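You operate a simulated robot arm through the tools that you are given. There is no shell and no other tool. Be economical: measure what you need, move in short steps, check, and stop when the job is done.

You are at the controls of a simulated two-armed robot. One attempt, no reset.

## Task
Cure the purple Lucky sign's gem for the time marked at the blue glue pot.
Fine: orange clamp knob tight and cure hood shut before you press the cure start key; one run; then the cure time dial to off.

The check looks at the end state, three seconds after you hand in, the way a careful person would. Anything else that was tipped, shoved, dropped, spilled or broken makes it a failure.

## Robot
Two 7-joint arms with fingered hands on one trunk, on a base that drives. Base frame: it is fixed to the floor where the robot stands at the start and does not move with it; the origin is under the middle of the robot, x ahead of it, y to its left, z up. Readings come in mm, rad, newtons and seconds.
The left shoulder is at the start at [139, 125, 1179], the right one opposite. With the tool pointing down near the work surface each hand reaches from about 520 to 900 mm from the robot's upright axis, wherever it stands, measured 20 degrees to its own side. Places, roughly: blue glue pot [600, 100, 900]; cure hood [700, 200, 1000]; cure start key [600, -100, 900]; cure time dial [500, -100, 900]; green glue pot [600, 0, 900]; orange clamp knob [500, 100, 900]; orange glue pot [600, 0, 900]; yellow gem (4x3x2 cm) [500, 300, 900]. Payload 3.7 kg a hand.
The tool frame of a hand sits at the grasp point between the pads (the TCP): z along the fingers, y along the line on which they close. The tips reach 25 mm beyond it. Largest opening 88 mm; the body of the gripper starts 29 mm behind the TCP. The gripper is a hand of 5 fingers: y runs from the thumb to the fingers, the wrist lies at [-13, -97, -162] in the tool frame.
Orientation is that of the tool frame in the base frame, as [roll, pitch, yaw] about the fixed x, y, z axes, in that order (R = Rz(yaw) Ry(pitch) Rx(roll)). With the fingers straight down and the wrist toward the robot, the tool's x, y and z point along [0, 1, 0], [1, 0, 0] and [0, 0, -1] of the base frame.

## Interface
- The arms move only by the tool play_rows. It takes "left_targets", "right_targets" or both (then of equal length, played together; a hand with none holds still); each is a list of rows, each a list of 2 entries, a list of its own where there are three numbers: the shift along the tool's x, y, z in mm, then the turn, a rotation vector about the tool's x, y, z in degrees. In form: [[[x, y, z], [rx, ry, rz]], ...]. A call has 1 to 10 rows; each row shifts and turns the commanded pose from where the row before left it, along the tool's axes as they then stand. Rows are played at 5 a second. More than 50 mm and 0.15 rad between two rows, and nothing of the call is played. A pose out of reach is approached as far as the arm can. The call stops where the force on the tool passes 40 N (or 10 N more than at its start, if that is more) or the arm is blocked; 0.2 s more then pass. In this call time passes only in rows, and 0.2 s behind the last. The reply holds the time, the measured pose of the TCP, the force on the tool along the base axes, the opening and the grip force, in the units named above and with some noise, with the torque about the TCP (base axes, N m) and any sound that the robot's microphone picked up.
- Cameras (640 x 400 px; columns grow to the right, rows downward): "scene" is now at [241.1, -1, 1331.3]; the picture's right is [-0.03, -1.00, 0.00], its down [-0.48, 0.02, -0.88] and it looks along [0.87, -0.03, -0.48] (base axes); focal length 214 px, centre (320, 200). "left" rides on the left gripper at [-59, -79, -105] in its tool frame; the picture's right is [-0.73, -0.32, 0.61], its down [0.62, -0.68, 0.38] and it looks along [0.29, 0.66, 0.70] (tool axes); focal length 234 px, centre (320, 200). "right" rides on the right gripper at [59, -79, -105] in its tool frame; the picture's right is [-0.73, 0.32, -0.61], its down [-0.62, -0.68, 0.38] and it looks along [-0.29, 0.66, 0.70] (tool axes); focal length 234 px, centre (320, 200). There is no depth. A picture from a camera that has moved, and an enlarged one, comes with that camera's place and axes in the base frame and with its lens.
- capture(camera): a new picture of that camera. The clock stands still meanwhile.
- slide_trunk(by): slides the trunk up (or, below 0, down) by that many mm; the arms and the scene camera ride with it, the base frame stays. It gives what a move gives, with no picture.
- base_move(legs): drives the robot by 1 to 6 legs, each [ahead, left, turn to the left] in mm, mm and rad, along the robot's own axes; the way and the turn of a leg run together, so that a leg with both is an arc; at most 1500 mm and 3.142 rad a leg. The arms and the cameras ride along, it lands a little off, and it stops where it bumps. It gives what a move gives.
- set_fingers(index, middle, ring, little, thumb_bend, thumb_turn, hand): sets how far each is bent, from 0 (flat) to 1 (curled in); at 0.3 the hand is open as for a grip, at 0.7 the pads meet at the TCP. One left out holds its place. A second passes; each finger stops where it meets its share of the squeeze, and holds until it gets a number again. It is the only way to open and close the hand. It gives what a move gives, with no picture; readings hold the bend of each and the force on index, middle, ring, little, thumb and palm. thumb_turn goes from beside the hand (0) to across from the fingers (1), as for a grip.
- aim_head(pan, tilt): turns the head with the scene camera to pan (to the left, within 1.396 rad either way) and tilt (down, from -0.506 to 1.204), counted from straight ahead of the robot. It gives what a move gives.
- inspect(camera, box): a new picture of the part [left, top, right, bottom] of that camera's present view, enlarged. The clock stands still meanwhile.
- sign_off(): hands the job in; it is judged then, once.

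Work in short steps. Places have to be worked out from the pictures, the camera data and where the tool is seen: move nearer, look again, correct. Check each grasp and each placing, and mend what went wrong. You have 120 turns and 92 pictures in all, those below and enlarged ones among them. Open the grippers and draw the arms clear of the work before you hand the job in, unless the task says otherwise; then end with one line.

The tools are called after "Call:" as name(argument=value, ...) on one line, values as JSON. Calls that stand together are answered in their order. play_rows: Moves the arms, as the interface text tells. Its arguments: {"type":"object","properties":{"left_targets":{"type":"array"},"right_targets":{"type":"array"}},"required":[]} The other tools are called the same way: slide_trunk (by) slides the trunk up or down; set_fingers (index, middle, ring, little, thumb_bend, thumb_turn, hand) moves the fingers one by one; base_move (legs) drives the base; aim_head (pan, tilt) turns the head that bears the scene camera; capture (camera) takes a picture; inspect (camera, box) takes an enlarged picture of a part of a camera's view; sign_off () hands the job in.

At the start:

```text
clock: 0.0
left_eef_pos: [471.0, 245.7, 1232.1]
left_orientation: [3.141, 0.0, 1.568]
left_ft_force: [0.0, 0.9, -0.5]
left_wrist_torque: [0.0, 0.0, 0.02]
left_gripper_width: 87.5
left_grasp_force: 0.1
left_shape: jaw
left_bend: [0.3, 0.3, 0.3, 0.3, 0.3, 0.98]
left_finger forces: [0.0, 0.0, 0.1, 0.0, 0.0, 0.0]
right_eef_pos: [468.7, -171.5, 1281.6]
right_orientation: [3.141, -0.001, 1.572]
right_ft_force: [-0.8, -0.5, -1.1]
right_wrist_torque: [-0.02, 0.01, 0.01]
right_gripper_width: 87.7
right_grasp_force: 0.0
right_shape: jaw
right_bend: [0.3, 0.3, 0.3, 0.3, 0.3, 0.98]
right_finger forces: [0.2, 0.0, 0.0, 0.1, 0.1, 0.0]
trunk travel left (down, up): [-200.0, 215.0]
robot x, y, heading: [1.5, 5.3, -0.002]
head pan, tilt: [-0.035, 0.504]
```

scene: 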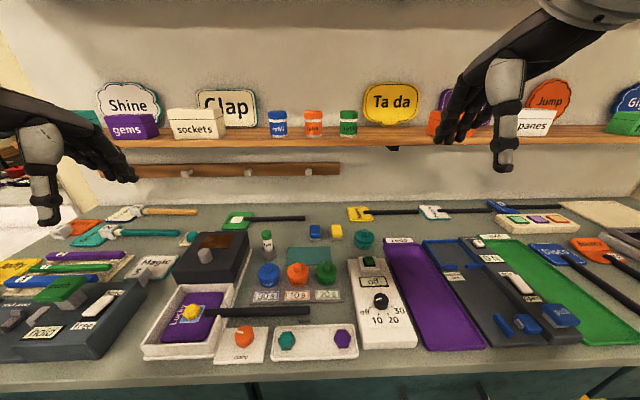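
right: 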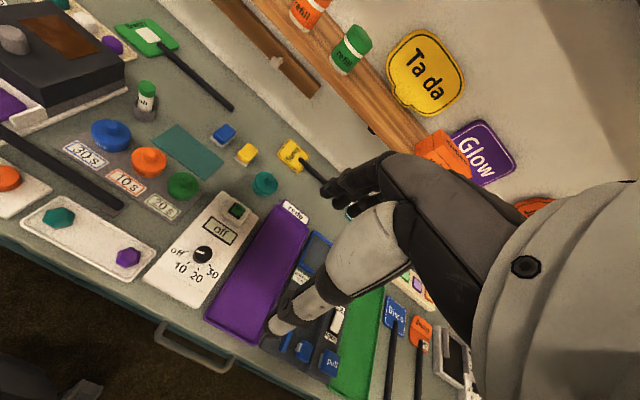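
left: 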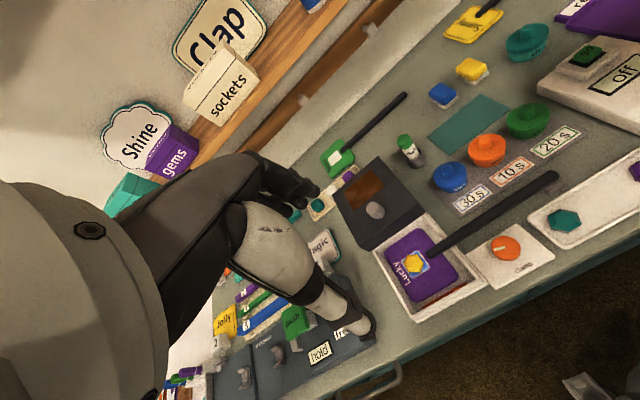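

I start with close looks at the glue pot labels, the curing box and the dial panel.

Call:
inspect(camera="scene", box=[130, 220, 290, 370])

Call:
inspect(camera="scene", box=[240, 220, 430, 370])

```text
2.67 times, centred on (210, 295) of scene
camera zoom: at [241.1, -1.0, 1331.3], right [-0.03, -1.0, 0.0], down [-0.48, 0.02, -0.88], along [0.87, -0.03, -0.48], focal length 572 px, centre (613, -53)
```

zoom: 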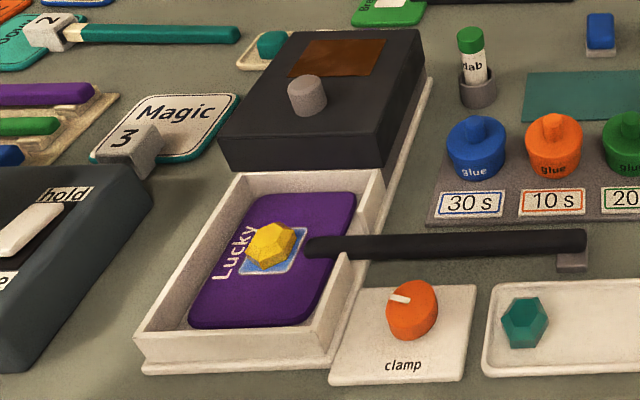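

```text
2.67 times, centred on (335, 295) of scene
camera zoom: at [241.1, -1.0, 1331.3], right [-0.03, -1.0, 0.0], down [-0.48, 0.02, -0.88], along [0.87, -0.03, -0.48], focal length 572 px, centre (280, -53)
```

zoom: 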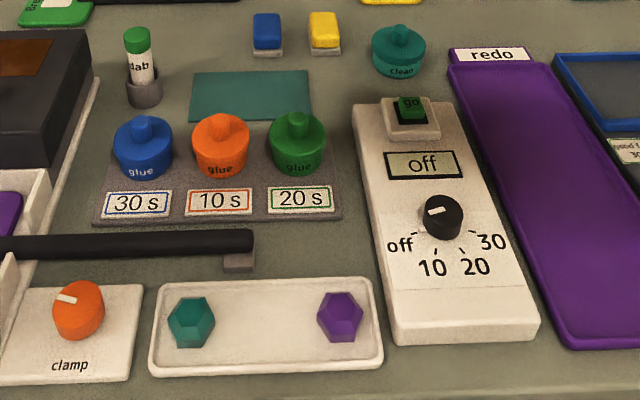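

Blue pot says 30 s, and the dial reads off/10/20/30. I judge the clamp knob at ~[480,133,920], the hood knob at ~[605,242,1000], the dial at ~[535,-140,920] and the go key at ~[645,-140,935]. The clamp is too near to reach, so I back up 120 mm.

Call:
base_move(legs=[[-120, 0, 0]])

Call:
capture(camera="scene")

Call:
capture(camera="left")

Call:
capture(camera="right")

```text
clock: 1.2
left_eef_pos: [352.1, 245.6, 1232.8]
left_orientation: [-3.141, 0.0, 1.569]
left_ft_force: [-0.5, 0.0, -0.2]
left_wrist_torque: [-0.01, 0.02, 0.05]
left_gripper_width: 88.0
left_grasp_force: 0.0
left_shape: jaw
left_bend: [0.3, 0.3, 0.3, 0.3, 0.3, 0.98]
left_finger forces: [0.0, 0.1, 0.0, 0.1, 0.0, 0.1]
right_eef_pos: [348.6, -171.4, 1280.7]
right_orientation: [3.141, -0.001, 1.57]
right_ft_force: [-0.8, -0.5, 0.4]
right_wrist_torque: [0.05, -0.01, 0.0]
right_gripper_width: 87.5
right_grasp_force: 0.1
right_shape: jaw
right_bend: [0.3, 0.3, 0.3, 0.3, 0.3, 0.98]
right_finger forces: [0.1, 0.1, 0.0, 0.0, 0.1, 0.0]
trunk travel left (down, up): [-200.0, 215.0]
robot x, y, heading: [-119.0, 1.6, -0.001]
head pan, tilt: [-0.035, 0.504]
```

```text
86 pictures are left
camera scene: at [122.6, -1.2, 1331.3], right [-0.04, -1.0, 0.0], down [-0.48, 0.02, -0.88], along [0.87, -0.03, -0.48], focal length 214 px, centre (320, 200)
```

scene: 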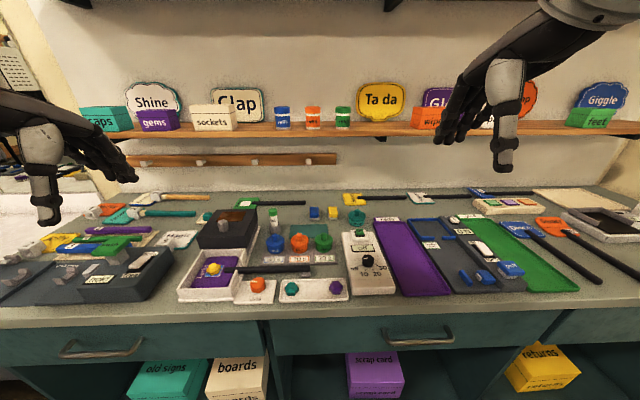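

```text
85 pictures are left
camera left: at [272.7, 186.0, 1336.4], right [-0.32, -0.73, -0.61], down [-0.68, 0.63, -0.38], along [0.66, 0.29, -0.7], focal length 234 px, centre (320, 200)
```

left: 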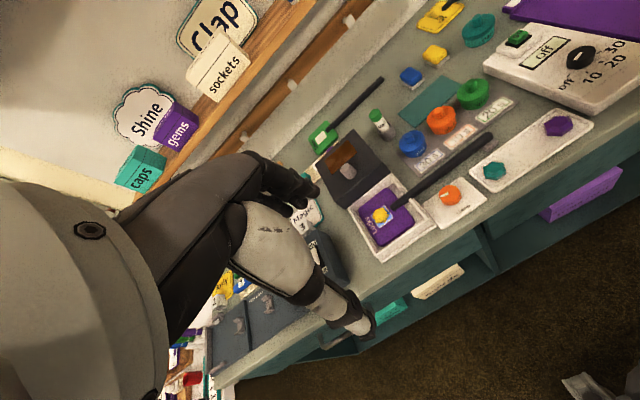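

```text
84 pictures are left
camera right: at [268.3, -112.6, 1386.8], right [0.32, -0.73, 0.61], down [-0.68, -0.62, -0.38], along [0.66, -0.29, -0.7], focal length 234 px, centre (320, 200)
```

right: 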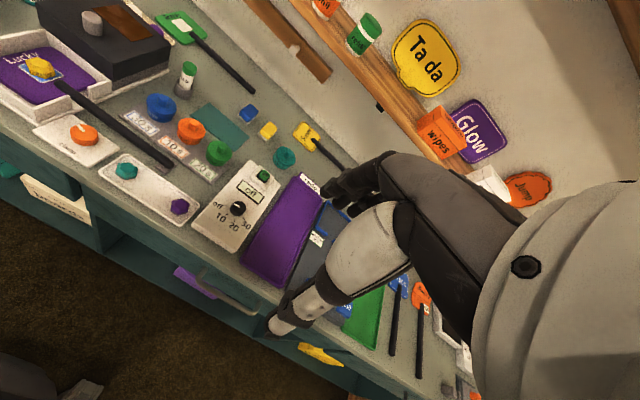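

I bring the left hand over the clamp knob and the right hand over the dial, both about 100 mm above.

Call:
play_rows(left_targets=[[[-14, 16, 26.6], [0, 0, 0]], [[-14, 16, 26.6], [0, 0, 0]], [[-14, 16, 26.6], [0, 0, 0]], [[-14, 16, 26.6], [0, 0, 0]], [[-14, 16, 26.6], [0, 0, 0]], [[-14, 16, 26.6], [0, 0, 0]], [[-14, 16, 26.6], [0, 0, 0]], [[-14, 16, 26.6], [0, 0, 0]]], right_targets=[[[3.9, 23.3, 33.8], [0, 0, 0]], [[3.9, 23.3, 33.8], [0, 0, 0]], [[3.9, 23.3, 33.8], [0, 0, 0]], [[3.9, 23.3, 33.8], [0, 0, 0]], [[3.9, 23.3, 33.8], [0, 0, 0]], [[3.9, 23.3, 33.8], [0, 0, 0]], [[3.9, 23.3, 33.8], [0, 0, 0]], [[3.9, 23.3, 33.8], [0, 0, 0]]])

Call:
capture(camera="left")

Call:
capture(camera="right")

Call:
capture(camera="scene")

```text
clock: 3.0
left_eef_pos: [480.6, 133.5, 1019.4]
left_orientation: [3.141, 0.001, 1.567]
left_ft_force: [0.4, 0.8, -0.3]
left_wrist_torque: [-0.02, 0.01, -0.01]
left_gripper_width: 87.8
left_grasp_force: 0.0
left_shape: jaw
left_bend: [0.3, 0.3, 0.3, 0.3, 0.3, 0.98]
left_finger forces: [0.0, 0.0, 0.0, 0.1, 0.1, 0.0]
right_eef_pos: [535.8, -141.4, 1011.2]
right_orientation: [-3.139, 0.0, 1.57]
right_ft_force: [-0.2, 0.1, 0.1]
right_wrist_torque: [0.02, 0.04, 0.03]
right_gripper_width: 87.5
right_grasp_force: 0.1
right_shape: jaw
right_bend: [0.3, 0.3, 0.3, 0.3, 0.3, 0.98]
right_finger forces: [0.1, 0.0, 0.1, 0.0, 0.1, 0.0]
trunk travel left (down, up): [-200.0, 215.0]
robot x, y, heading: [-119.5, -0.3, 0.002]
head pan, tilt: [-0.035, 0.504]
```

```text
83 pictures are left
camera left: at [401.7, 74.4, 1122.0], right [-0.33, -0.73, -0.61], down [-0.68, 0.63, -0.38], along [0.66, 0.29, -0.7], focal length 234 px, centre (320, 200)
```

left: 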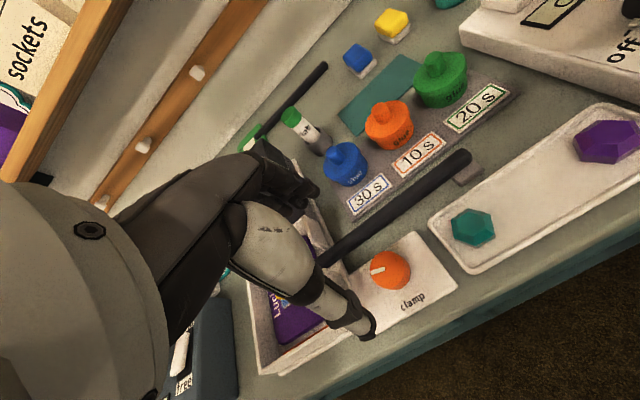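

```text
82 pictures are left
camera right: at [456.3, -82.2, 1115.8], right [0.32, -0.73, 0.61], down [-0.68, -0.62, -0.38], along [0.66, -0.29, -0.7], focal length 234 px, centre (320, 200)
```

right: 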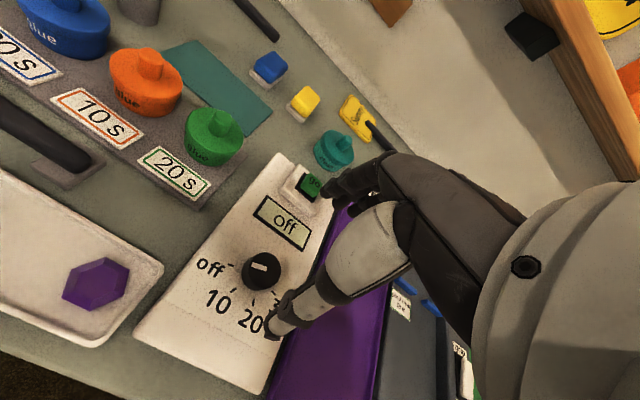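

```text
81 pictures are left
camera scene: at [124.5, -1.4, 1330.9], right [-0.04, -1.0, 0.0], down [-0.48, 0.02, -0.87], along [0.87, -0.03, -0.48], focal length 214 px, centre (320, 200)
```

scene: 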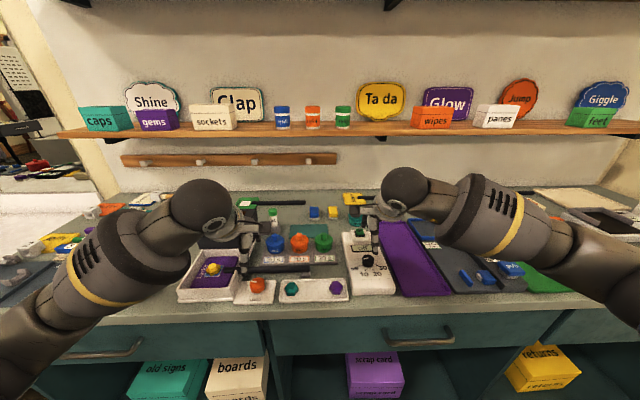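

The clamp knob is at ~[477,130,912], close to the sign handle at x≈515, so I need a slim pinch. I curl the left hand's ring and little fingers and look closely at the clamp and dial.

Call:
set_fingers(hand="left", middle=1, ring=1, little=1)

Call:
capture(camera="left")

Call:
inspect(camera="left", box=[240, 160, 480, 350])

Call:
inspect(camera="scene", box=[170, 220, 420, 310])

Call:
inspect(camera="right", box=[180, 160, 360, 350])

```text
clock: 4.0
left_eef_pos: [478.7, 133.1, 1021.6]
left_orientation: [-3.141, -0.001, 1.57]
left_ft_force: [0.8, -0.1, -0.9]
left_wrist_torque: [0.05, -0.03, 0.0]
left_gripper_width: 84.7
left_grasp_force: 0.1
left_shape: fingers
left_bend: [0.3, 1.0, 1.0, 1.0, 0.3, 0.98]
left_finger forces: [0.0, 0.0, 0.0, 0.0, 0.0, 0.1]
right_eef_pos: [534.9, -140.0, 1012.2]
right_orientation: [-3.141, 0.0, 1.57]
right_ft_force: [0.2, -1.2, -0.4]
right_wrist_torque: [0.01, 0.0, 0.02]
right_gripper_width: 87.7
right_grasp_force: 0.0
right_shape: jaw
right_bend: [0.3, 0.3, 0.3, 0.3, 0.3, 0.98]
right_finger forces: [0.1, 0.1, 0.0, 0.0, 0.0, 0.0]
trunk travel left (down, up): [-200.0, 215.0]
robot x, y, heading: [-122.5, 1.0, -0.005]
head pan, tilt: [-0.035, 0.504]
```

```text
80 pictures are left
camera left: at [400.3, 74.8, 1123.2], right [-0.32, -0.73, -0.61], down [-0.68, 0.63, -0.38], along [0.66, 0.29, -0.7], focal length 234 px, centre (320, 200)
```

left: 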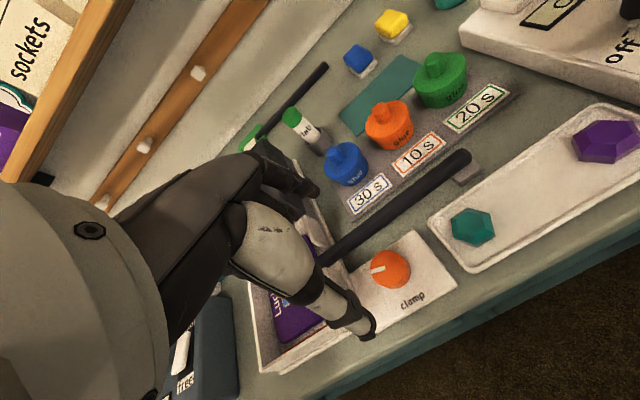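

```text
2.11 times, centred on (360, 255) of left
camera zoom: at [400.3, 74.8, 1123.2], right [-0.32, -0.73, -0.61], down [-0.68, 0.63, -0.38], along [0.66, 0.29, -0.7], focal length 493 px, centre (236, 84)
```

zoom: 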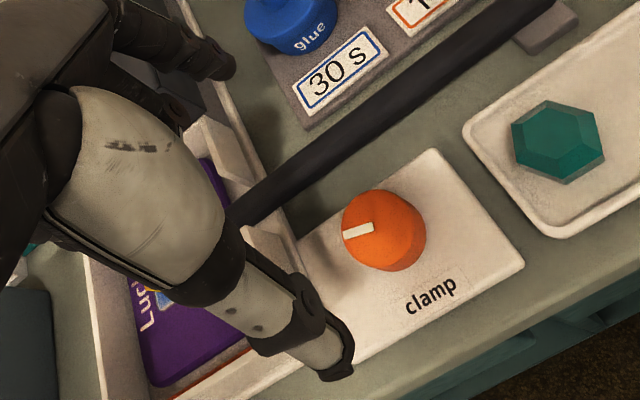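

```text
2.56 times, centred on (295, 265) of scene
camera zoom: at [123.0, -1.2, 1331.3], right [-0.04, -1.0, 0.0], down [-0.48, 0.02, -0.88], along [0.87, -0.03, -0.48], focal length 549 px, centre (384, 34)
```

zoom: 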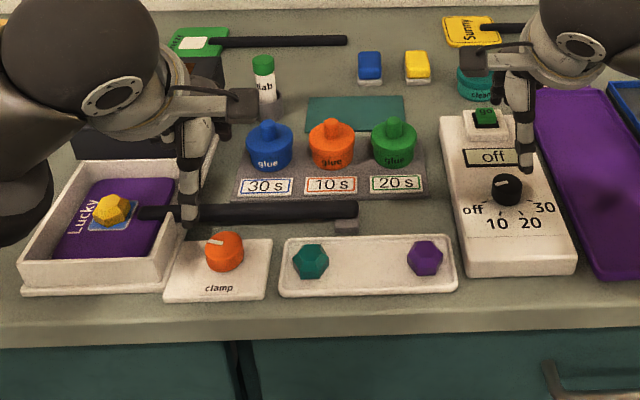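

```text
2.11 times, centred on (270, 255) of right
camera zoom: at [454.9, -82.0, 1117.3], right [0.32, -0.73, 0.61], down [-0.68, -0.62, -0.38], along [0.66, -0.29, -0.7], focal length 493 px, centre (425, 84)
```

zoom: 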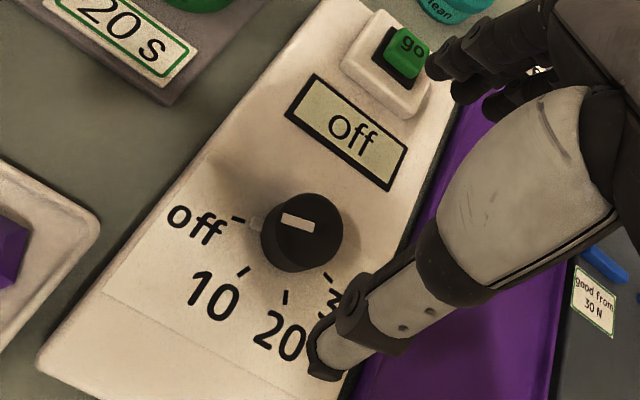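

The clamp knob's centre is at ~[478.5,129] with its pointer to +y, and the bar is only ~30 mm away on the far side. I rotate the left hand clockwise 50° so the index finger clears the bar when I pinch.

Call:
play_rows(left_targets=[[[0, 0, 0], [0, 0, 8.3]], [[0, 0, 0], [0, 0, 8.3]], [[0, 0, 0], [0, 0, 8.3]], [[0, 0, 0], [0, 0, 8.3]], [[0, 0, 0], [0, 0, 8.3]], [[0, 0, 0], [0, 0, 8.3]]])

Call:
capture(camera="left")

Call:
inspect(camera="scene", box=[170, 200, 330, 310])

Call:
inspect(camera="right", box=[0, 0, 300, 200])

```text
clock: 5.4
left_eef_pos: [478.0, 132.9, 1019.9]
left_orientation: [3.14, -0.001, 0.695]
left_ft_force: [0.0, -0.3, 0.9]
left_wrist_torque: [-0.01, 0.0, -0.01]
left_gripper_width: 84.6
left_grasp_force: 0.1
left_shape: fingers
left_bend: [0.3, 1.0, 1.0, 1.0, 0.3, 0.98]
left_finger forces: [0.0, 0.0, 0.1, 0.0, 0.0, 0.0]
right_eef_pos: [535.1, -140.6, 1011.0]
right_orientation: [-3.141, -0.001, 1.568]
right_ft_force: [-0.1, -1.0, 1.1]
right_wrist_torque: [0.02, 0.02, 0.0]
right_gripper_width: 87.7
right_grasp_force: 0.1
right_shape: jaw
right_bend: [0.3, 0.3, 0.3, 0.3, 0.3, 0.98]
right_finger forces: [0.1, 0.0, 0.0, 0.0, 0.0, 0.1]
trunk travel left (down, up): [-200.0, 215.0]
robot x, y, heading: [-116.0, -1.8, -0.003]
head pan, tilt: [-0.035, 0.504]
```

```text
76 pictures are left
camera left: at [384.0, 155.7, 1123.8], right [-0.76, -0.22, -0.61], down [0.04, 0.92, -0.38], along [0.64, -0.32, -0.7], focal length 234 px, centre (320, 200)
```

left: 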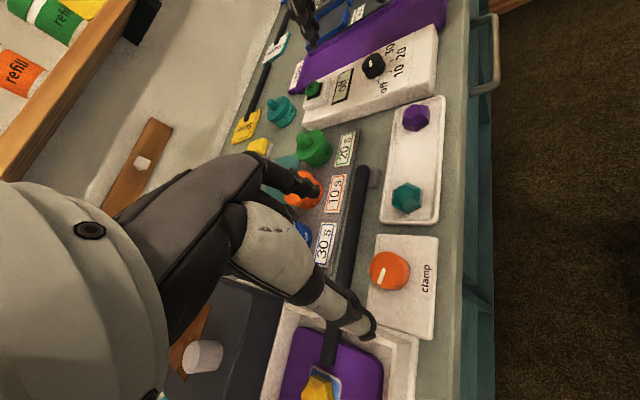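

```text
3.64 times, centred on (250, 255) of scene
camera zoom: at [123.2, -1.2, 1331.3], right [-0.04, -1.0, 0.0], down [-0.48, 0.02, -0.88], along [0.87, -0.03, -0.48], focal length 780 px, centre (574, 0)
```

zoom: 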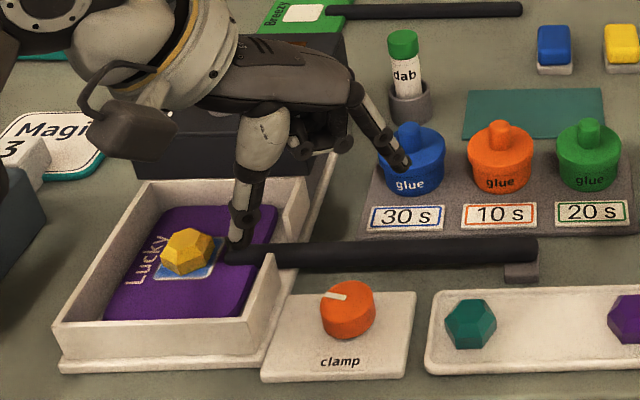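

```text
2.00 times, centred on (150, 100) of right
camera zoom: at [455.0, -82.0, 1117.1], right [0.32, -0.73, 0.61], down [-0.68, -0.62, -0.38], along [0.66, -0.29, -0.7], focal length 468 px, centre (660, 400)
```

zoom: 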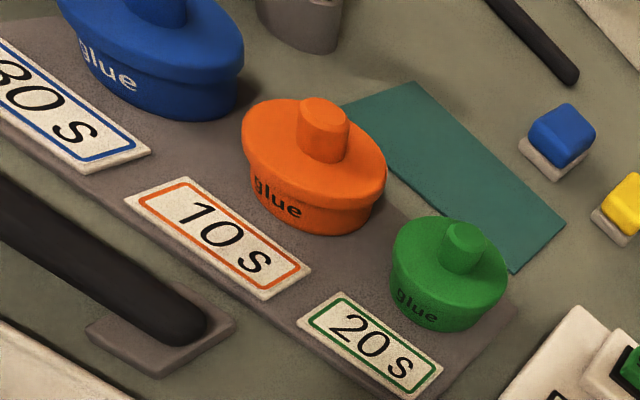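

The index opposes the thumb at tool x≈0, and the knob is near [477,131] with its top at ~920. I narrow the pinch to about 57 mm before descending, so the index clears the bar.

Call:
set_fingers(hand="left", index=0.44, thumb_bend=0.44)

Call:
play_rows(left_targets=[[[-1, 1, 30], [0, 0, 0]], [[-1, 0, 30], [0, 0, 0]]])

Call:
capture(camera="left")

Call:
inspect(camera="scene", box=[170, 200, 330, 310])

```text
clock: 6.4
left_eef_pos: [478.6, 133.3, 1021.0]
left_orientation: [-3.141, 0.001, 0.7]
left_ft_force: [0.5, 0.0, 0.4]
left_wrist_torque: [0.01, -0.02, 0.0]
left_gripper_width: 55.6
left_grasp_force: 0.0
left_shape: fingers
left_bend: [0.44, 1.0, 1.0, 1.0, 0.44, 0.98]
left_finger forces: [0.0, 0.0, 0.0, 0.0, 0.0, 0.1]
right_eef_pos: [536.3, -140.6, 1011.7]
right_orientation: [-3.141, 0.0, 1.57]
right_ft_force: [0.3, 0.1, -0.3]
right_wrist_torque: [-0.04, 0.01, 0.02]
right_gripper_width: 87.4
right_grasp_force: 0.0
right_shape: jaw
right_bend: [0.3, 0.3, 0.3, 0.3, 0.3, 0.98]
right_finger forces: [0.0, 0.0, 0.0, 0.1, 0.0, 0.0]
trunk travel left (down, up): [-200.0, 215.0]
robot x, y, heading: [-118.6, -0.7, -0.004]
head pan, tilt: [-0.035, 0.504]
```

```text
clock: 7.0
left_eef_pos: [478.1, 132.0, 959.7]
left_orientation: [-3.141, 0.0, 0.7]
left_ft_force: [0.6, -1.6, -0.1]
left_wrist_torque: [0.02, -0.02, -0.02]
left_gripper_width: 55.4
left_grasp_force: 0.1
left_shape: fingers
left_bend: [0.44, 1.0, 1.0, 1.0, 0.44, 0.98]
left_finger forces: [0.1, 0.1, 0.1, 0.0, 0.0, 0.1]
right_eef_pos: [535.6, -141.2, 1011.6]
right_orientation: [3.142, 0.0, 1.569]
right_ft_force: [-0.3, 0.6, -0.2]
right_wrist_torque: [-0.05, 0.04, 0.01]
right_gripper_width: 87.6
right_grasp_force: 0.1
right_shape: jaw
right_bend: [0.3, 0.3, 0.3, 0.3, 0.3, 0.98]
right_finger forces: [0.0, 0.0, 0.1, 0.1, 0.0, 0.0]
trunk travel left (down, up): [-200.0, 215.0]
robot x, y, heading: [-120.5, 1.3, -0.001]
head pan, tilt: [-0.035, 0.504]
```

```text
73 pictures are left
camera left: at [383.8, 154.2, 1063.5], right [-0.76, -0.22, -0.61], down [0.04, 0.92, -0.38], along [0.64, -0.32, -0.7], focal length 234 px, centre (320, 200)
```

left: 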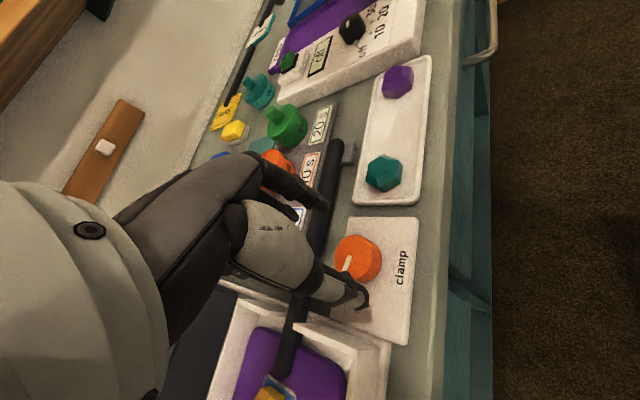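

```text
3.64 times, centred on (250, 255) of scene
camera zoom: at [123.2, -1.1, 1331.3], right [-0.04, -1.0, 0.0], down [-0.48, 0.02, -0.88], along [0.87, -0.03, -0.48], focal length 780 px, centre (574, 0)
```

zoom: 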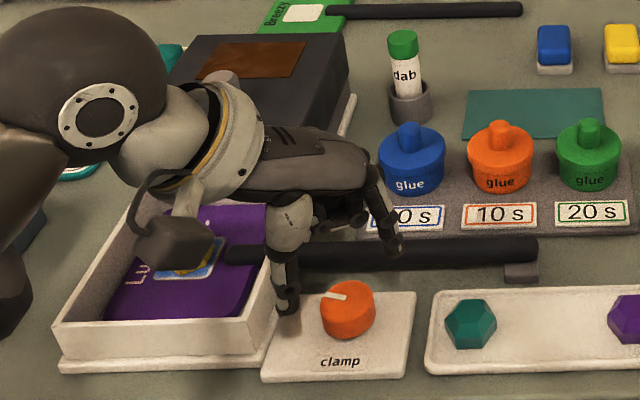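

The midpoint of the pinch is within about 2 mm of the knob centre at ~[477,134], but the bar's near edge may be as close as x≈503. I turn 22° more, narrow the pinch slightly, and descend.

Call:
set_fingers(hand="left", index=0.47, thumb_bend=0.47)

Call:
play_rows(left_targets=[[[0.8, -2.6, 0], [0, 0, 7.3]], [[0, 0, 0], [0, 0, 7.3]], [[0, 0, 0], [0, 0, 7.3]], [[0, 0, 8], [0, 0, 0]]])

Call:
capture(camera="left")

Call:
inspect(camera="scene", box=[190, 220, 310, 310])

```text
clock: 8.0
left_eef_pos: [479.0, 131.5, 960.1]
left_orientation: [3.14, 0.0, 0.7]
left_ft_force: [0.1, 0.3, -0.7]
left_wrist_torque: [0.0, 0.0, -0.02]
left_gripper_width: 48.7
left_grasp_force: 0.1
left_shape: fingers
left_bend: [0.47, 1.0, 1.0, 1.0, 0.47, 0.98]
left_finger forces: [0.1, 0.1, 0.0, 0.0, 0.0, 0.1]
right_eef_pos: [536.2, -140.4, 1011.5]
right_orientation: [3.141, 0.0, 1.569]
right_ft_force: [0.0, 0.3, -1.1]
right_wrist_torque: [0.02, -0.02, -0.01]
right_gripper_width: 87.4
right_grasp_force: 0.0
right_shape: jaw
right_bend: [0.3, 0.3, 0.3, 0.3, 0.3, 0.98]
right_finger forces: [0.0, 0.0, 0.1, 0.0, 0.0, 0.0]
trunk travel left (down, up): [-200.0, 215.0]
robot x, y, heading: [-117.0, -3.8, -0.0]
head pan, tilt: [-0.035, 0.504]
```

```text
clock: 9.0
left_eef_pos: [477.3, 133.4, 952.7]
left_orientation: [3.141, 0.001, 0.316]
left_ft_force: [-0.7, 0.9, -0.6]
left_wrist_torque: [-0.01, 0.01, -0.01]
left_gripper_width: 48.7
left_grasp_force: 0.0
left_shape: fingers
left_bend: [0.47, 1.0, 1.0, 1.0, 0.47, 0.98]
left_finger forces: [0.0, 0.0, 0.0, 0.0, 0.1, 0.1]
right_eef_pos: [536.0, -142.1, 1012.9]
right_orientation: [-3.139, 0.001, 1.571]
right_ft_force: [0.1, -0.6, -0.3]
right_wrist_torque: [-0.01, 0.02, -0.02]
right_gripper_width: 87.9
right_grasp_force: 0.0
right_shape: jaw
right_bend: [0.3, 0.3, 0.3, 0.3, 0.3, 0.98]
right_finger forces: [0.1, 0.0, 0.1, 0.0, 0.0, 0.1]
trunk travel left (down, up): [-200.0, 215.0]
robot x, y, heading: [-119.9, -1.1, -0.003]
head pan, tilt: [-0.035, 0.504]
```

```text
71 pictures are left
camera left: at [397.7, 190.0, 1055.7], right [-0.79, 0.08, -0.61], down [0.38, 0.84, -0.38], along [0.48, -0.53, -0.7], focal length 234 px, centre (320, 200)
```

left: 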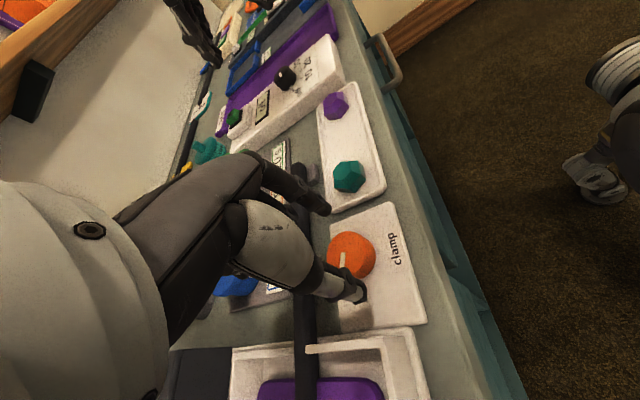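

```text
4.44 times, centred on (250, 265) of scene
camera zoom: at [123.1, -1.1, 1331.3], right [-0.04, -1.0, 0.0], down [-0.48, 0.02, -0.88], along [0.87, -0.03, -0.48], focal length 953 px, centre (631, -89)
```

zoom: 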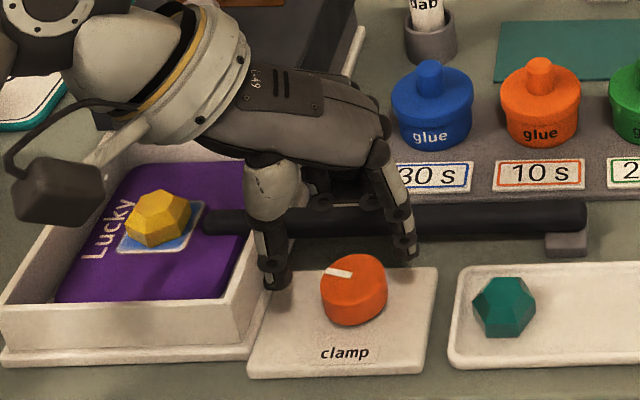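

Both views put the knob at [478,134], centred under the pinch. I descend 22 mm in small steps.

Call:
play_rows(left_targets=[[[0.5, 0, 8], [0, 0, 0]], [[0, 0, 8], [0, 0, 0]], [[0, 0, 6], [0, 0, 0]]])

Call:
inspect(camera="scene", box=[190, 220, 310, 310])

Call:
inspect(camera="left", box=[240, 160, 440, 340])

```text
clock: 9.8
left_eef_pos: [478.6, 133.1, 928.8]
left_orientation: [3.14, 0.001, 0.318]
left_ft_force: [0.2, -0.5, 0.4]
left_wrist_torque: [-0.03, 0.0, -0.01]
left_gripper_width: 48.7
left_grasp_force: 0.1
left_shape: fingers
left_bend: [0.47, 1.0, 1.0, 1.0, 0.47, 0.98]
left_finger forces: [0.0, 0.1, 0.0, 0.0, 0.0, 0.0]
right_eef_pos: [536.0, -142.1, 1011.3]
right_orientation: [3.14, -0.001, 1.571]
right_ft_force: [0.4, 0.0, -0.3]
right_wrist_torque: [-0.02, -0.03, 0.03]
right_gripper_width: 87.6
right_grasp_force: 0.0
right_shape: jaw
right_bend: [0.3, 0.3, 0.3, 0.3, 0.3, 0.98]
right_finger forces: [0.1, 0.1, 0.0, 0.1, 0.0, 0.0]
trunk travel left (down, up): [-200.0, 215.0]
robot x, y, heading: [-116.0, 1.6, -0.004]
head pan, tilt: [-0.035, 0.504]
```

```text
4.44 times, centred on (250, 265) of scene
camera zoom: at [123.2, -1.2, 1331.3], right [-0.04, -1.0, 0.0], down [-0.48, 0.02, -0.88], along [0.87, -0.03, -0.48], focal length 953 px, centre (631, -89)
```

zoom: 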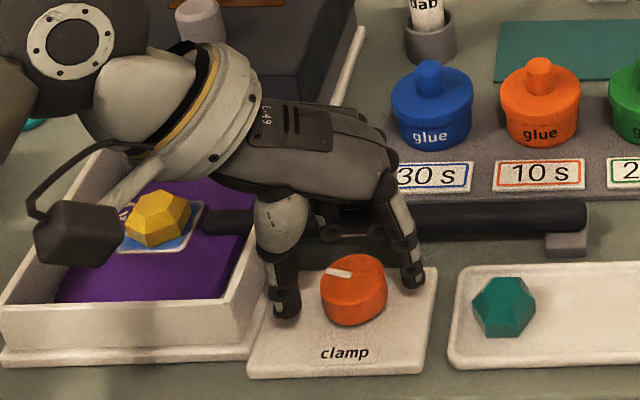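

```text
2.22 times, centred on (340, 250) of left
camera zoom: at [398.6, 189.2, 1033.0], right [-0.79, 0.08, -0.61], down [0.38, 0.84, -0.38], along [0.48, -0.53, -0.7], focal length 520 px, centre (276, 89)
```

zoom: 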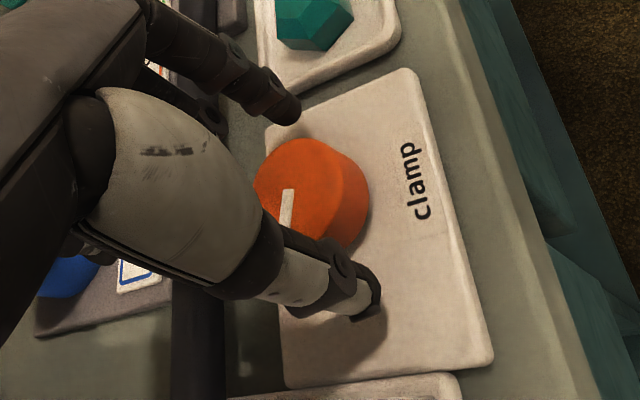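

The thumb and index straddle the knob evenly. I pinch it.

Call:
set_fingers(hand="left", index=0.7, thumb_bend=0.7)

Call:
inspect(camera="left", box=[240, 160, 440, 340])

```text
clock: 10.8
left_eef_pos: [478.5, 133.0, 930.3]
left_orientation: [-3.141, 0.002, 0.317]
left_ft_force: [-0.2, -0.5, -1.3]
left_wrist_torque: [0.0, 0.01, -0.01]
left_gripper_width: 23.3
left_grasp_force: 5.8
left_shape: fingers
left_bend: [0.58, 1.0, 1.0, 1.0, 0.61, 0.97]
left_finger forces: [6.5, 0.0, 0.0, 0.0, 6.2, 0.0]
right_eef_pos: [535.4, -139.9, 1011.2]
right_orientation: [-3.141, 0.001, 1.568]
right_ft_force: [0.0, -0.5, -0.2]
right_wrist_torque: [0.01, -0.04, 0.05]
right_gripper_width: 87.8
right_grasp_force: 0.0
right_shape: jaw
right_bend: [0.3, 0.3, 0.3, 0.3, 0.3, 0.98]
right_finger forces: [0.1, 0.1, 0.1, 0.0, 0.1, 0.0]
trunk travel left (down, up): [-200.0, 215.0]
robot x, y, heading: [-117.2, 1.6, -0.002]
head pan, tilt: [-0.035, 0.504]
```

```text
2.22 times, centred on (340, 250) of left
camera zoom: at [398.7, 189.1, 1033.2], right [-0.79, 0.08, -0.61], down [0.38, 0.84, -0.38], along [0.48, -0.53, -0.7], focal length 520 px, centre (276, 89)
```

zoom: 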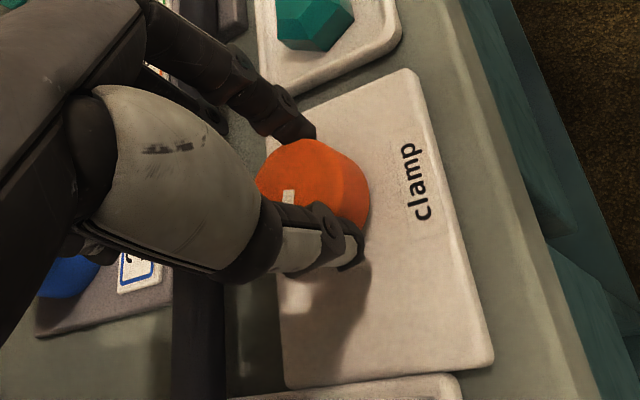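

It is gripped at about 6 N on each pad. I turn clockwise in steps, watching the torque.

Call:
play_rows(left_targets=[[[0, 0, 0], [0, 0, 8]], [[0, 0, 0], [0, 0, 8]], [[0, 0, 0], [0, 0, 8]], [[0, 0, 0], [0, 0, 8]], [[0, 0, 0], [0, 0, 8]], [[0, 0, 0], [0, 0, 8]]])

Call:
inspect(camera="left", box=[240, 160, 440, 340])

Call:
inspect(camera="scene", box=[190, 220, 310, 310])

```text
clock: 12.2
left_eef_pos: [477.4, 132.9, 929.2]
left_orientation: [3.14, 0.0, -0.523]
left_ft_force: [1.9, 0.7, -0.7]
left_wrist_torque: [0.05, -0.06, 0.0]
left_gripper_width: 23.1
left_grasp_force: 5.9
left_shape: fingers
left_bend: [0.59, 1.0, 1.0, 1.0, 0.61, 0.96]
left_finger forces: [5.1, 0.0, 0.0, 0.0, 7.6, 0.1]
right_eef_pos: [536.6, -140.5, 1011.7]
right_orientation: [-3.14, 0.0, 1.571]
right_ft_force: [0.2, 0.3, 0.0]
right_wrist_torque: [0.02, 0.01, 0.0]
right_gripper_width: 87.7
right_grasp_force: 0.1
right_shape: jaw
right_bend: [0.3, 0.3, 0.3, 0.3, 0.3, 0.98]
right_finger forces: [0.0, 0.0, 0.1, 0.1, 0.0, 0.0]
trunk travel left (down, up): [-200.0, 215.0]
robot x, y, heading: [-120.2, 0.5, -0.0]
head pan, tilt: [-0.035, 0.504]
```

```text
2.22 times, centred on (340, 250) of left
camera zoom: at [467.2, 230.2, 1033.2], right [-0.47, 0.64, -0.61], down [0.88, 0.28, -0.38], along [-0.08, -0.71, -0.7], focal length 520 px, centre (276, 89)
```

zoom: 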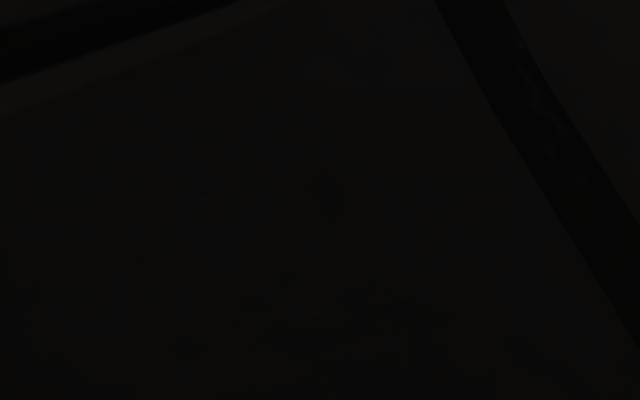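

```text
4.44 times, centred on (250, 265) of scene
camera zoom: at [123.4, -1.2, 1331.2], right [-0.04, -1.0, 0.0], down [-0.48, 0.02, -0.88], along [0.87, -0.03, -0.48], focal length 953 px, centre (631, -89)
```

zoom: 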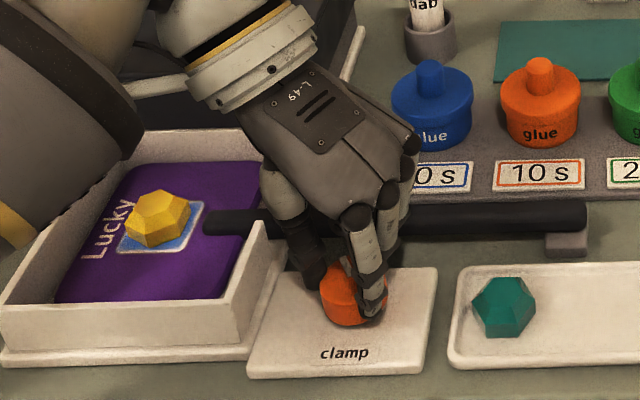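

No stop felt yet, and the knob moved with no marked torque. I turn 24° more clockwise.

Call:
play_rows(left_targets=[[[0, 0, 0], [0, 0, 8]], [[0, 0, 0], [0, 0, 8]], [[0, 0, 0], [0, 0, 8]]])

Call:
inspect(camera="scene", box=[190, 220, 310, 310])

```text
clock: 13.0
left_eef_pos: [476.7, 134.0, 929.7]
left_orientation: [-3.142, -0.001, -0.943]
left_ft_force: [1.5, 2.1, 0.4]
left_wrist_torque: [0.01, -0.06, -0.01]
left_gripper_width: 22.7
left_grasp_force: 6.9
left_shape: fingers
left_bend: [0.6, 1.0, 1.0, 1.0, 0.6, 0.96]
left_finger forces: [5.0, 0.1, 0.0, 0.1, 8.2, 0.0]
right_eef_pos: [536.2, -141.0, 1010.5]
right_orientation: [-3.141, 0.0, 1.567]
right_ft_force: [1.0, 0.5, 0.1]
right_wrist_torque: [0.0, -0.01, 0.02]
right_gripper_width: 87.6
right_grasp_force: 0.0
right_shape: jaw
right_bend: [0.3, 0.3, 0.3, 0.3, 0.3, 0.98]
right_finger forces: [0.0, 0.1, 0.0, 0.1, 0.1, 0.1]
trunk travel left (down, up): [-200.0, 215.0]
robot x, y, heading: [-119.8, -2.4, -0.001]
head pan, tilt: [-0.035, 0.504]
```

```text
4.44 times, centred on (250, 265) of scene
camera zoom: at [123.2, -1.0, 1331.3], right [-0.04, -1.0, 0.0], down [-0.48, 0.02, -0.88], along [0.87, -0.03, -0.48], focal length 953 px, centre (631, -89)
```

zoom: 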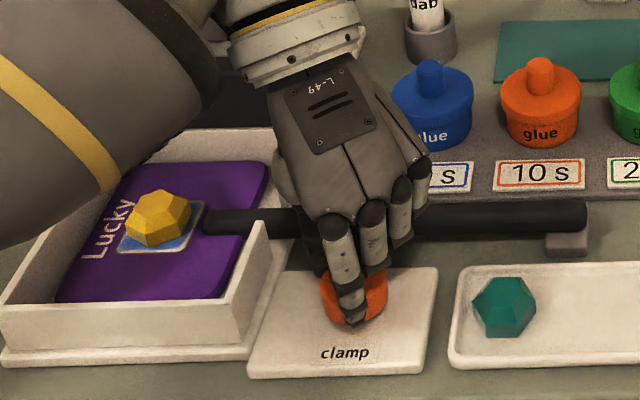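

About 72° has been turned. I release gently, lift, and look at where the pointer is.

Call:
set_fingers(hand="left", index=0.48, thumb_bend=0.56)

Call:
play_rows(left_targets=[[[0, -3, -15], [0, 0, 0]], [[0, 0, -30], [0, 0, -8]], [[0, 0, 0], [0, 0, -8]], [[0, 0, 0], [0, 0, -8]], [[0, 0, 0], [0, 0, -8]], [[0, 0, 0], [0, 0, -8]], [[0, 0, 0], [0, 0, -8]], [[0, 0, 0], [0, 0, -8]], [[0, 0, 0], [0, 0, -8]], [[0, 0, 0], [0, 0, -8]]])

Call:
inspect(camera="scene", box=[190, 220, 310, 310])

Call:
inspect(camera="left", box=[240, 160, 440, 340])

```text
clock: 14.0
left_eef_pos: [477.9, 133.4, 929.2]
left_orientation: [3.141, -0.001, -0.938]
left_ft_force: [0.1, 0.9, 0.4]
left_wrist_torque: [0.02, -0.04, 0.02]
left_gripper_width: 37.8
left_grasp_force: 0.5
left_shape: fingers
left_bend: [0.48, 1.0, 1.0, 1.0, 0.55, 0.97]
left_finger forces: [0.1, 0.0, 0.0, 0.1, 0.8, 0.0]
right_eef_pos: [535.4, -141.0, 1012.4]
right_orientation: [-3.14, 0.001, 1.569]
right_ft_force: [-0.2, -0.4, -0.3]
right_wrist_torque: [-0.04, -0.01, -0.04]
right_gripper_width: 87.8
right_grasp_force: 0.1
right_shape: jaw
right_bend: [0.3, 0.3, 0.3, 0.3, 0.3, 0.98]
right_finger forces: [0.0, 0.0, 0.0, 0.0, 0.1, 0.0]
trunk travel left (down, up): [-200.0, 215.0]
robot x, y, heading: [-118.0, -1.5, -0.001]
head pan, tilt: [-0.035, 0.504]
```

```text
clock: 16.2
left_eef_pos: [479.5, 135.1, 974.1]
left_orientation: [3.141, 0.0, 0.319]
left_ft_force: [-0.4, -0.2, 0.1]
left_wrist_torque: [-0.04, 0.01, -0.02]
left_gripper_width: 37.4
left_grasp_force: 0.0
left_shape: fingers
left_bend: [0.48, 1.0, 1.0, 1.0, 0.56, 0.97]
left_finger forces: [0.1, 0.0, 0.0, 0.0, 0.0, 0.0]
right_eef_pos: [535.3, -141.4, 1012.3]
right_orientation: [-3.141, 0.0, 1.571]
right_ft_force: [0.8, -0.5, -0.2]
right_wrist_torque: [-0.01, -0.01, 0.0]
right_gripper_width: 87.8
right_grasp_force: 0.0
right_shape: jaw
right_bend: [0.3, 0.3, 0.3, 0.3, 0.3, 0.98]
right_finger forces: [0.1, 0.0, 0.1, 0.0, 0.0, 0.0]
trunk travel left (down, up): [-200.0, 215.0]
robot x, y, heading: [-116.2, -0.4, -0.004]
head pan, tilt: [-0.035, 0.504]
```

```text
4.44 times, centred on (250, 265) of scene
camera zoom: at [122.9, -1.1, 1331.4], right [-0.04, -1.0, 0.0], down [-0.48, 0.02, -0.88], along [0.87, -0.03, -0.48], focal length 953 px, centre (631, -89)
```

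zoom: 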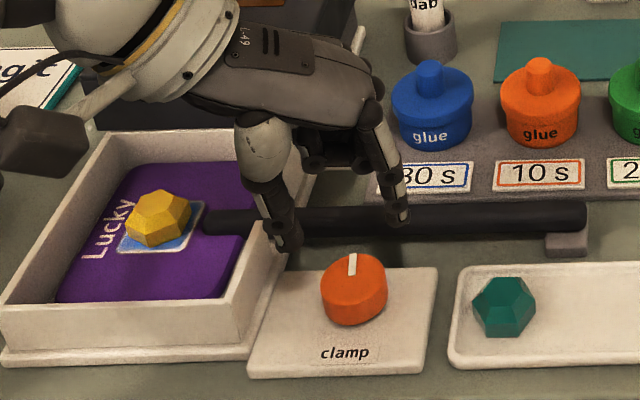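

```text
2.22 times, centred on (340, 250) of left
camera zoom: at [399.7, 190.9, 1078.5], right [-0.79, 0.08, -0.61], down [0.38, 0.84, -0.38], along [0.48, -0.53, -0.7], focal length 520 px, centre (276, 89)
```

zoom: 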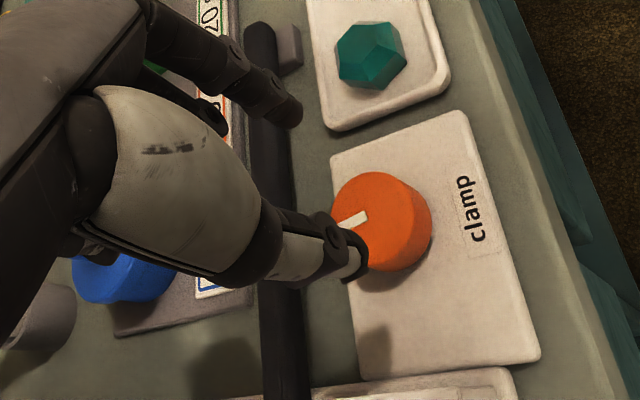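

The knob followed, and the pointer now points away (+x). I have not met a stop, so I do a second stroke.

Call:
set_fingers(hand="left", index=0.47, thumb_bend=0.47)

Call:
play_rows(left_targets=[[[-1, 1, 20], [0, 0, 0]], [[0, 1, 15], [0, 0, 0]], [[0, 0, 10], [0, 0, 0]]])

Call:
set_fingers(hand="left", index=0.7, thumb_bend=0.7)

Call:
play_rows(left_targets=[[[0, 0, 0], [0, 0, 8]], [[0, 0, 0], [0, 0, 8]], [[0, 0, 0], [0, 0, 8]], [[0, 0, 0], [0, 0, 8]], [[0, 0, 0], [0, 0, 8]], [[0, 0, 0], [0, 0, 8]], [[0, 0, 0], [0, 0, 8]], [[0, 0, 0], [0, 0, 8]], [[0, 0, 0], [0, 0, 8]]])

Call:
inspect(camera="scene", box=[190, 220, 310, 310])

```text
clock: 17.2
left_eef_pos: [480.3, 135.1, 975.0]
left_orientation: [-3.141, 0.0, 0.317]
left_ft_force: [0.3, -1.0, -0.9]
left_wrist_torque: [-0.01, -0.02, -0.06]
left_gripper_width: 47.6
left_grasp_force: 0.0
left_shape: fingers
left_bend: [0.47, 1.0, 1.0, 1.0, 0.47, 0.97]
left_finger forces: [0.1, 0.1, 0.0, 0.0, 0.1, 0.0]
right_eef_pos: [535.6, -141.8, 1010.8]
right_orientation: [-3.141, 0.0, 1.568]
right_ft_force: [-0.3, 1.0, -0.9]
right_wrist_torque: [0.0, -0.01, -0.02]
right_gripper_width: 87.9
right_grasp_force: 0.1
right_shape: jaw
right_bend: [0.3, 0.3, 0.3, 0.3, 0.3, 0.98]
right_finger forces: [0.1, 0.1, 0.0, 0.0, 0.0, 0.1]
trunk travel left (down, up): [-200.0, 215.0]
robot x, y, heading: [-119.1, -0.2, -0.002]
head pan, tilt: [-0.035, 0.504]
```

```text
clock: 18.0
left_eef_pos: [480.6, 132.3, 930.2]
left_orientation: [3.138, 0.0, 0.317]
left_ft_force: [0.7, -0.3, -1.0]
left_wrist_torque: [0.01, -0.04, 0.01]
left_gripper_width: 47.8
left_grasp_force: 0.1
left_shape: fingers
left_bend: [0.47, 1.0, 1.0, 1.0, 0.47, 0.97]
left_finger forces: [0.1, 0.1, 0.1, 0.0, 0.1, 0.0]
right_eef_pos: [536.1, -140.9, 1012.2]
right_orientation: [3.142, -0.001, 1.568]
right_ft_force: [1.4, 0.0, 0.8]
right_wrist_torque: [-0.01, 0.0, -0.03]
right_gripper_width: 87.6
right_grasp_force: 0.1
right_shape: jaw
right_bend: [0.3, 0.3, 0.3, 0.3, 0.3, 0.98]
right_finger forces: [0.0, 0.1, 0.0, 0.1, 0.1, 0.0]
trunk travel left (down, up): [-200.0, 215.0]
robot x, y, heading: [-116.8, 0.9, -0.0]
head pan, tilt: [-0.035, 0.504]
```

```text
clock: 19.0
left_eef_pos: [480.9, 133.1, 929.6]
left_orientation: [3.141, 0.0, 0.317]
left_ft_force: [0.0, -1.1, 0.5]
left_wrist_torque: [0.01, 0.0, -0.01]
left_gripper_width: 24.3
left_grasp_force: 6.9
left_shape: fingers
left_bend: [0.58, 1.0, 1.0, 1.0, 0.6, 0.97]
left_finger forces: [6.6, 0.1, 0.0, 0.0, 6.4, 0.0]
right_eef_pos: [536.3, -142.6, 1010.9]
right_orientation: [3.141, 0.0, 1.57]
right_ft_force: [0.3, 0.1, 1.0]
right_wrist_torque: [0.0, 0.03, 0.0]
right_gripper_width: 87.8
right_grasp_force: 0.0
right_shape: jaw
right_bend: [0.3, 0.3, 0.3, 0.3, 0.3, 0.98]
right_finger forces: [0.0, 0.1, 0.1, 0.0, 0.1, 0.1]
trunk travel left (down, up): [-200.0, 215.0]
robot x, y, heading: [-117.2, -2.1, -0.002]
head pan, tilt: [-0.035, 0.504]
```

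```text
clock: 21.0
left_eef_pos: [480.3, 133.1, 928.7]
left_orientation: [3.139, 0.001, -0.942]
left_ft_force: [0.5, -0.3, 0.5]
left_wrist_torque: [-0.02, -0.01, 0.03]
left_gripper_width: 23.9
left_grasp_force: 6.4
left_shape: fingers
left_bend: [0.58, 1.0, 1.0, 1.0, 0.61, 0.97]
left_finger forces: [6.5, 0.1, 0.1, 0.0, 6.9, 0.0]
right_eef_pos: [536.1, -141.9, 1011.6]
right_orientation: [3.142, 0.0, 1.569]
right_ft_force: [0.4, 0.1, 0.4]
right_wrist_torque: [0.0, 0.0, 0.01]
right_gripper_width: 87.5
right_grasp_force: 0.1
right_shape: jaw
right_bend: [0.3, 0.3, 0.3, 0.3, 0.3, 0.98]
right_finger forces: [0.1, 0.0, 0.0, 0.0, 0.0, 0.1]
trunk travel left (down, up): [-200.0, 215.0]
robot x, y, heading: [-117.4, 4.6, -0.004]
head pan, tilt: [-0.035, 0.504]
```

```text
4.44 times, centred on (250, 265) of scene
camera zoom: at [123.1, -1.3, 1331.3], right [-0.04, -1.0, 0.0], down [-0.48, 0.02, -0.88], along [0.87, -0.03, -0.48], focal length 953 px, centre (631, -89)
```

zoom: 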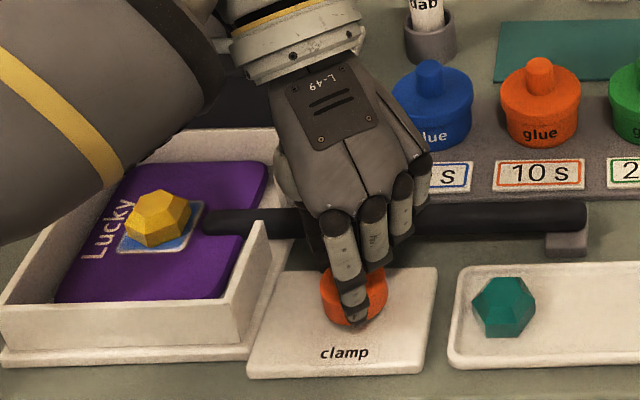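

I release and check how far the pointer went.

Call:
set_fingers(hand="left", index=0.48, thumb_bend=0.56)

Call:
play_rows(left_targets=[[[0, -2, -15], [0, 0, 0]], [[0, 0, -30], [0, 0, -8]], [[0, 0, 0], [0, 0, -8]], [[0, 0, 0], [0, 0, -8]], [[0, 0, 0], [0, 0, -8]], [[0, 0, 0], [0, 0, -8]], [[0, 0, 0], [0, 0, -8]], [[0, 0, 0], [0, 0, -8]], [[0, 0, 0], [0, 0, -8]], [[0, 0, 0], [0, 0, -8]]])

Call:
inspect(camera="scene", box=[190, 220, 310, 310])

```text
clock: 22.0
left_eef_pos: [479.8, 133.1, 930.0]
left_orientation: [-3.141, 0.001, -0.94]
left_ft_force: [-0.7, 0.7, 0.6]
left_wrist_torque: [0.03, 0.01, 0.01]
left_gripper_width: 37.5
left_grasp_force: 0.0
left_shape: fingers
left_bend: [0.48, 1.0, 1.0, 1.0, 0.56, 0.97]
left_finger forces: [0.1, 0.0, 0.0, 0.0, 0.3, 0.0]
right_eef_pos: [535.4, -141.3, 1011.3]
right_orientation: [-3.141, -0.002, 1.567]
right_ft_force: [0.1, -0.5, 0.3]
right_wrist_torque: [0.0, -0.03, 0.02]
right_gripper_width: 87.8
right_grasp_force: 0.0
right_shape: jaw
right_bend: [0.3, 0.3, 0.3, 0.3, 0.3, 0.98]
right_finger forces: [0.0, 0.0, 0.1, 0.1, 0.0, 0.0]
trunk travel left (down, up): [-200.0, 215.0]
robot x, y, heading: [-116.3, 0.6, 0.001]
head pan, tilt: [-0.035, 0.504]
```

```text
clock: 24.2
left_eef_pos: [481.7, 135.1, 975.1]
left_orientation: [3.14, -0.001, 0.318]
left_ft_force: [-0.3, -0.3, 0.5]
left_wrist_torque: [-0.05, 0.02, -0.01]
left_gripper_width: 37.4
left_grasp_force: 0.0
left_shape: fingers
left_bend: [0.48, 1.0, 1.0, 1.0, 0.56, 0.97]
left_finger forces: [0.0, 0.0, 0.0, 0.0, 0.1, 0.1]
right_eef_pos: [536.6, -142.2, 1012.2]
right_orientation: [-3.141, -0.001, 1.569]
right_ft_force: [0.5, 0.3, -0.1]
right_wrist_torque: [-0.02, 0.01, 0.0]
right_gripper_width: 87.8
right_grasp_force: 0.1
right_shape: jaw
right_bend: [0.3, 0.3, 0.3, 0.3, 0.3, 0.98]
right_finger forces: [0.0, 0.0, 0.0, 0.1, 0.1, 0.0]
trunk travel left (down, up): [-200.0, 215.0]
robot x, y, heading: [-118.4, -2.8, -0.004]
head pan, tilt: [-0.035, 0.504]
```

```text
4.44 times, centred on (250, 265) of scene
camera zoom: at [122.9, -1.2, 1331.4], right [-0.04, -1.0, 0.0], down [-0.48, 0.02, -0.88], along [0.87, -0.03, -0.48], focal length 953 px, centre (631, -89)
```

zoom: 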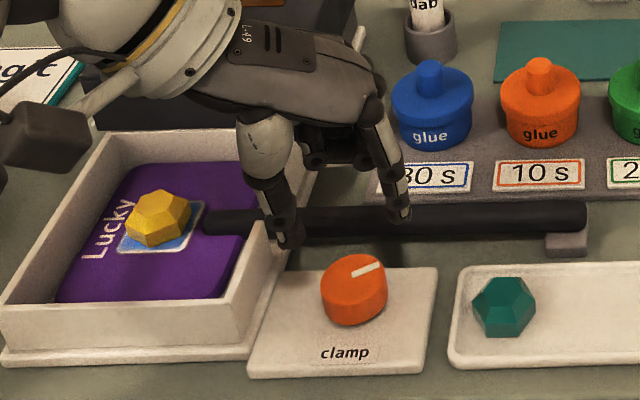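

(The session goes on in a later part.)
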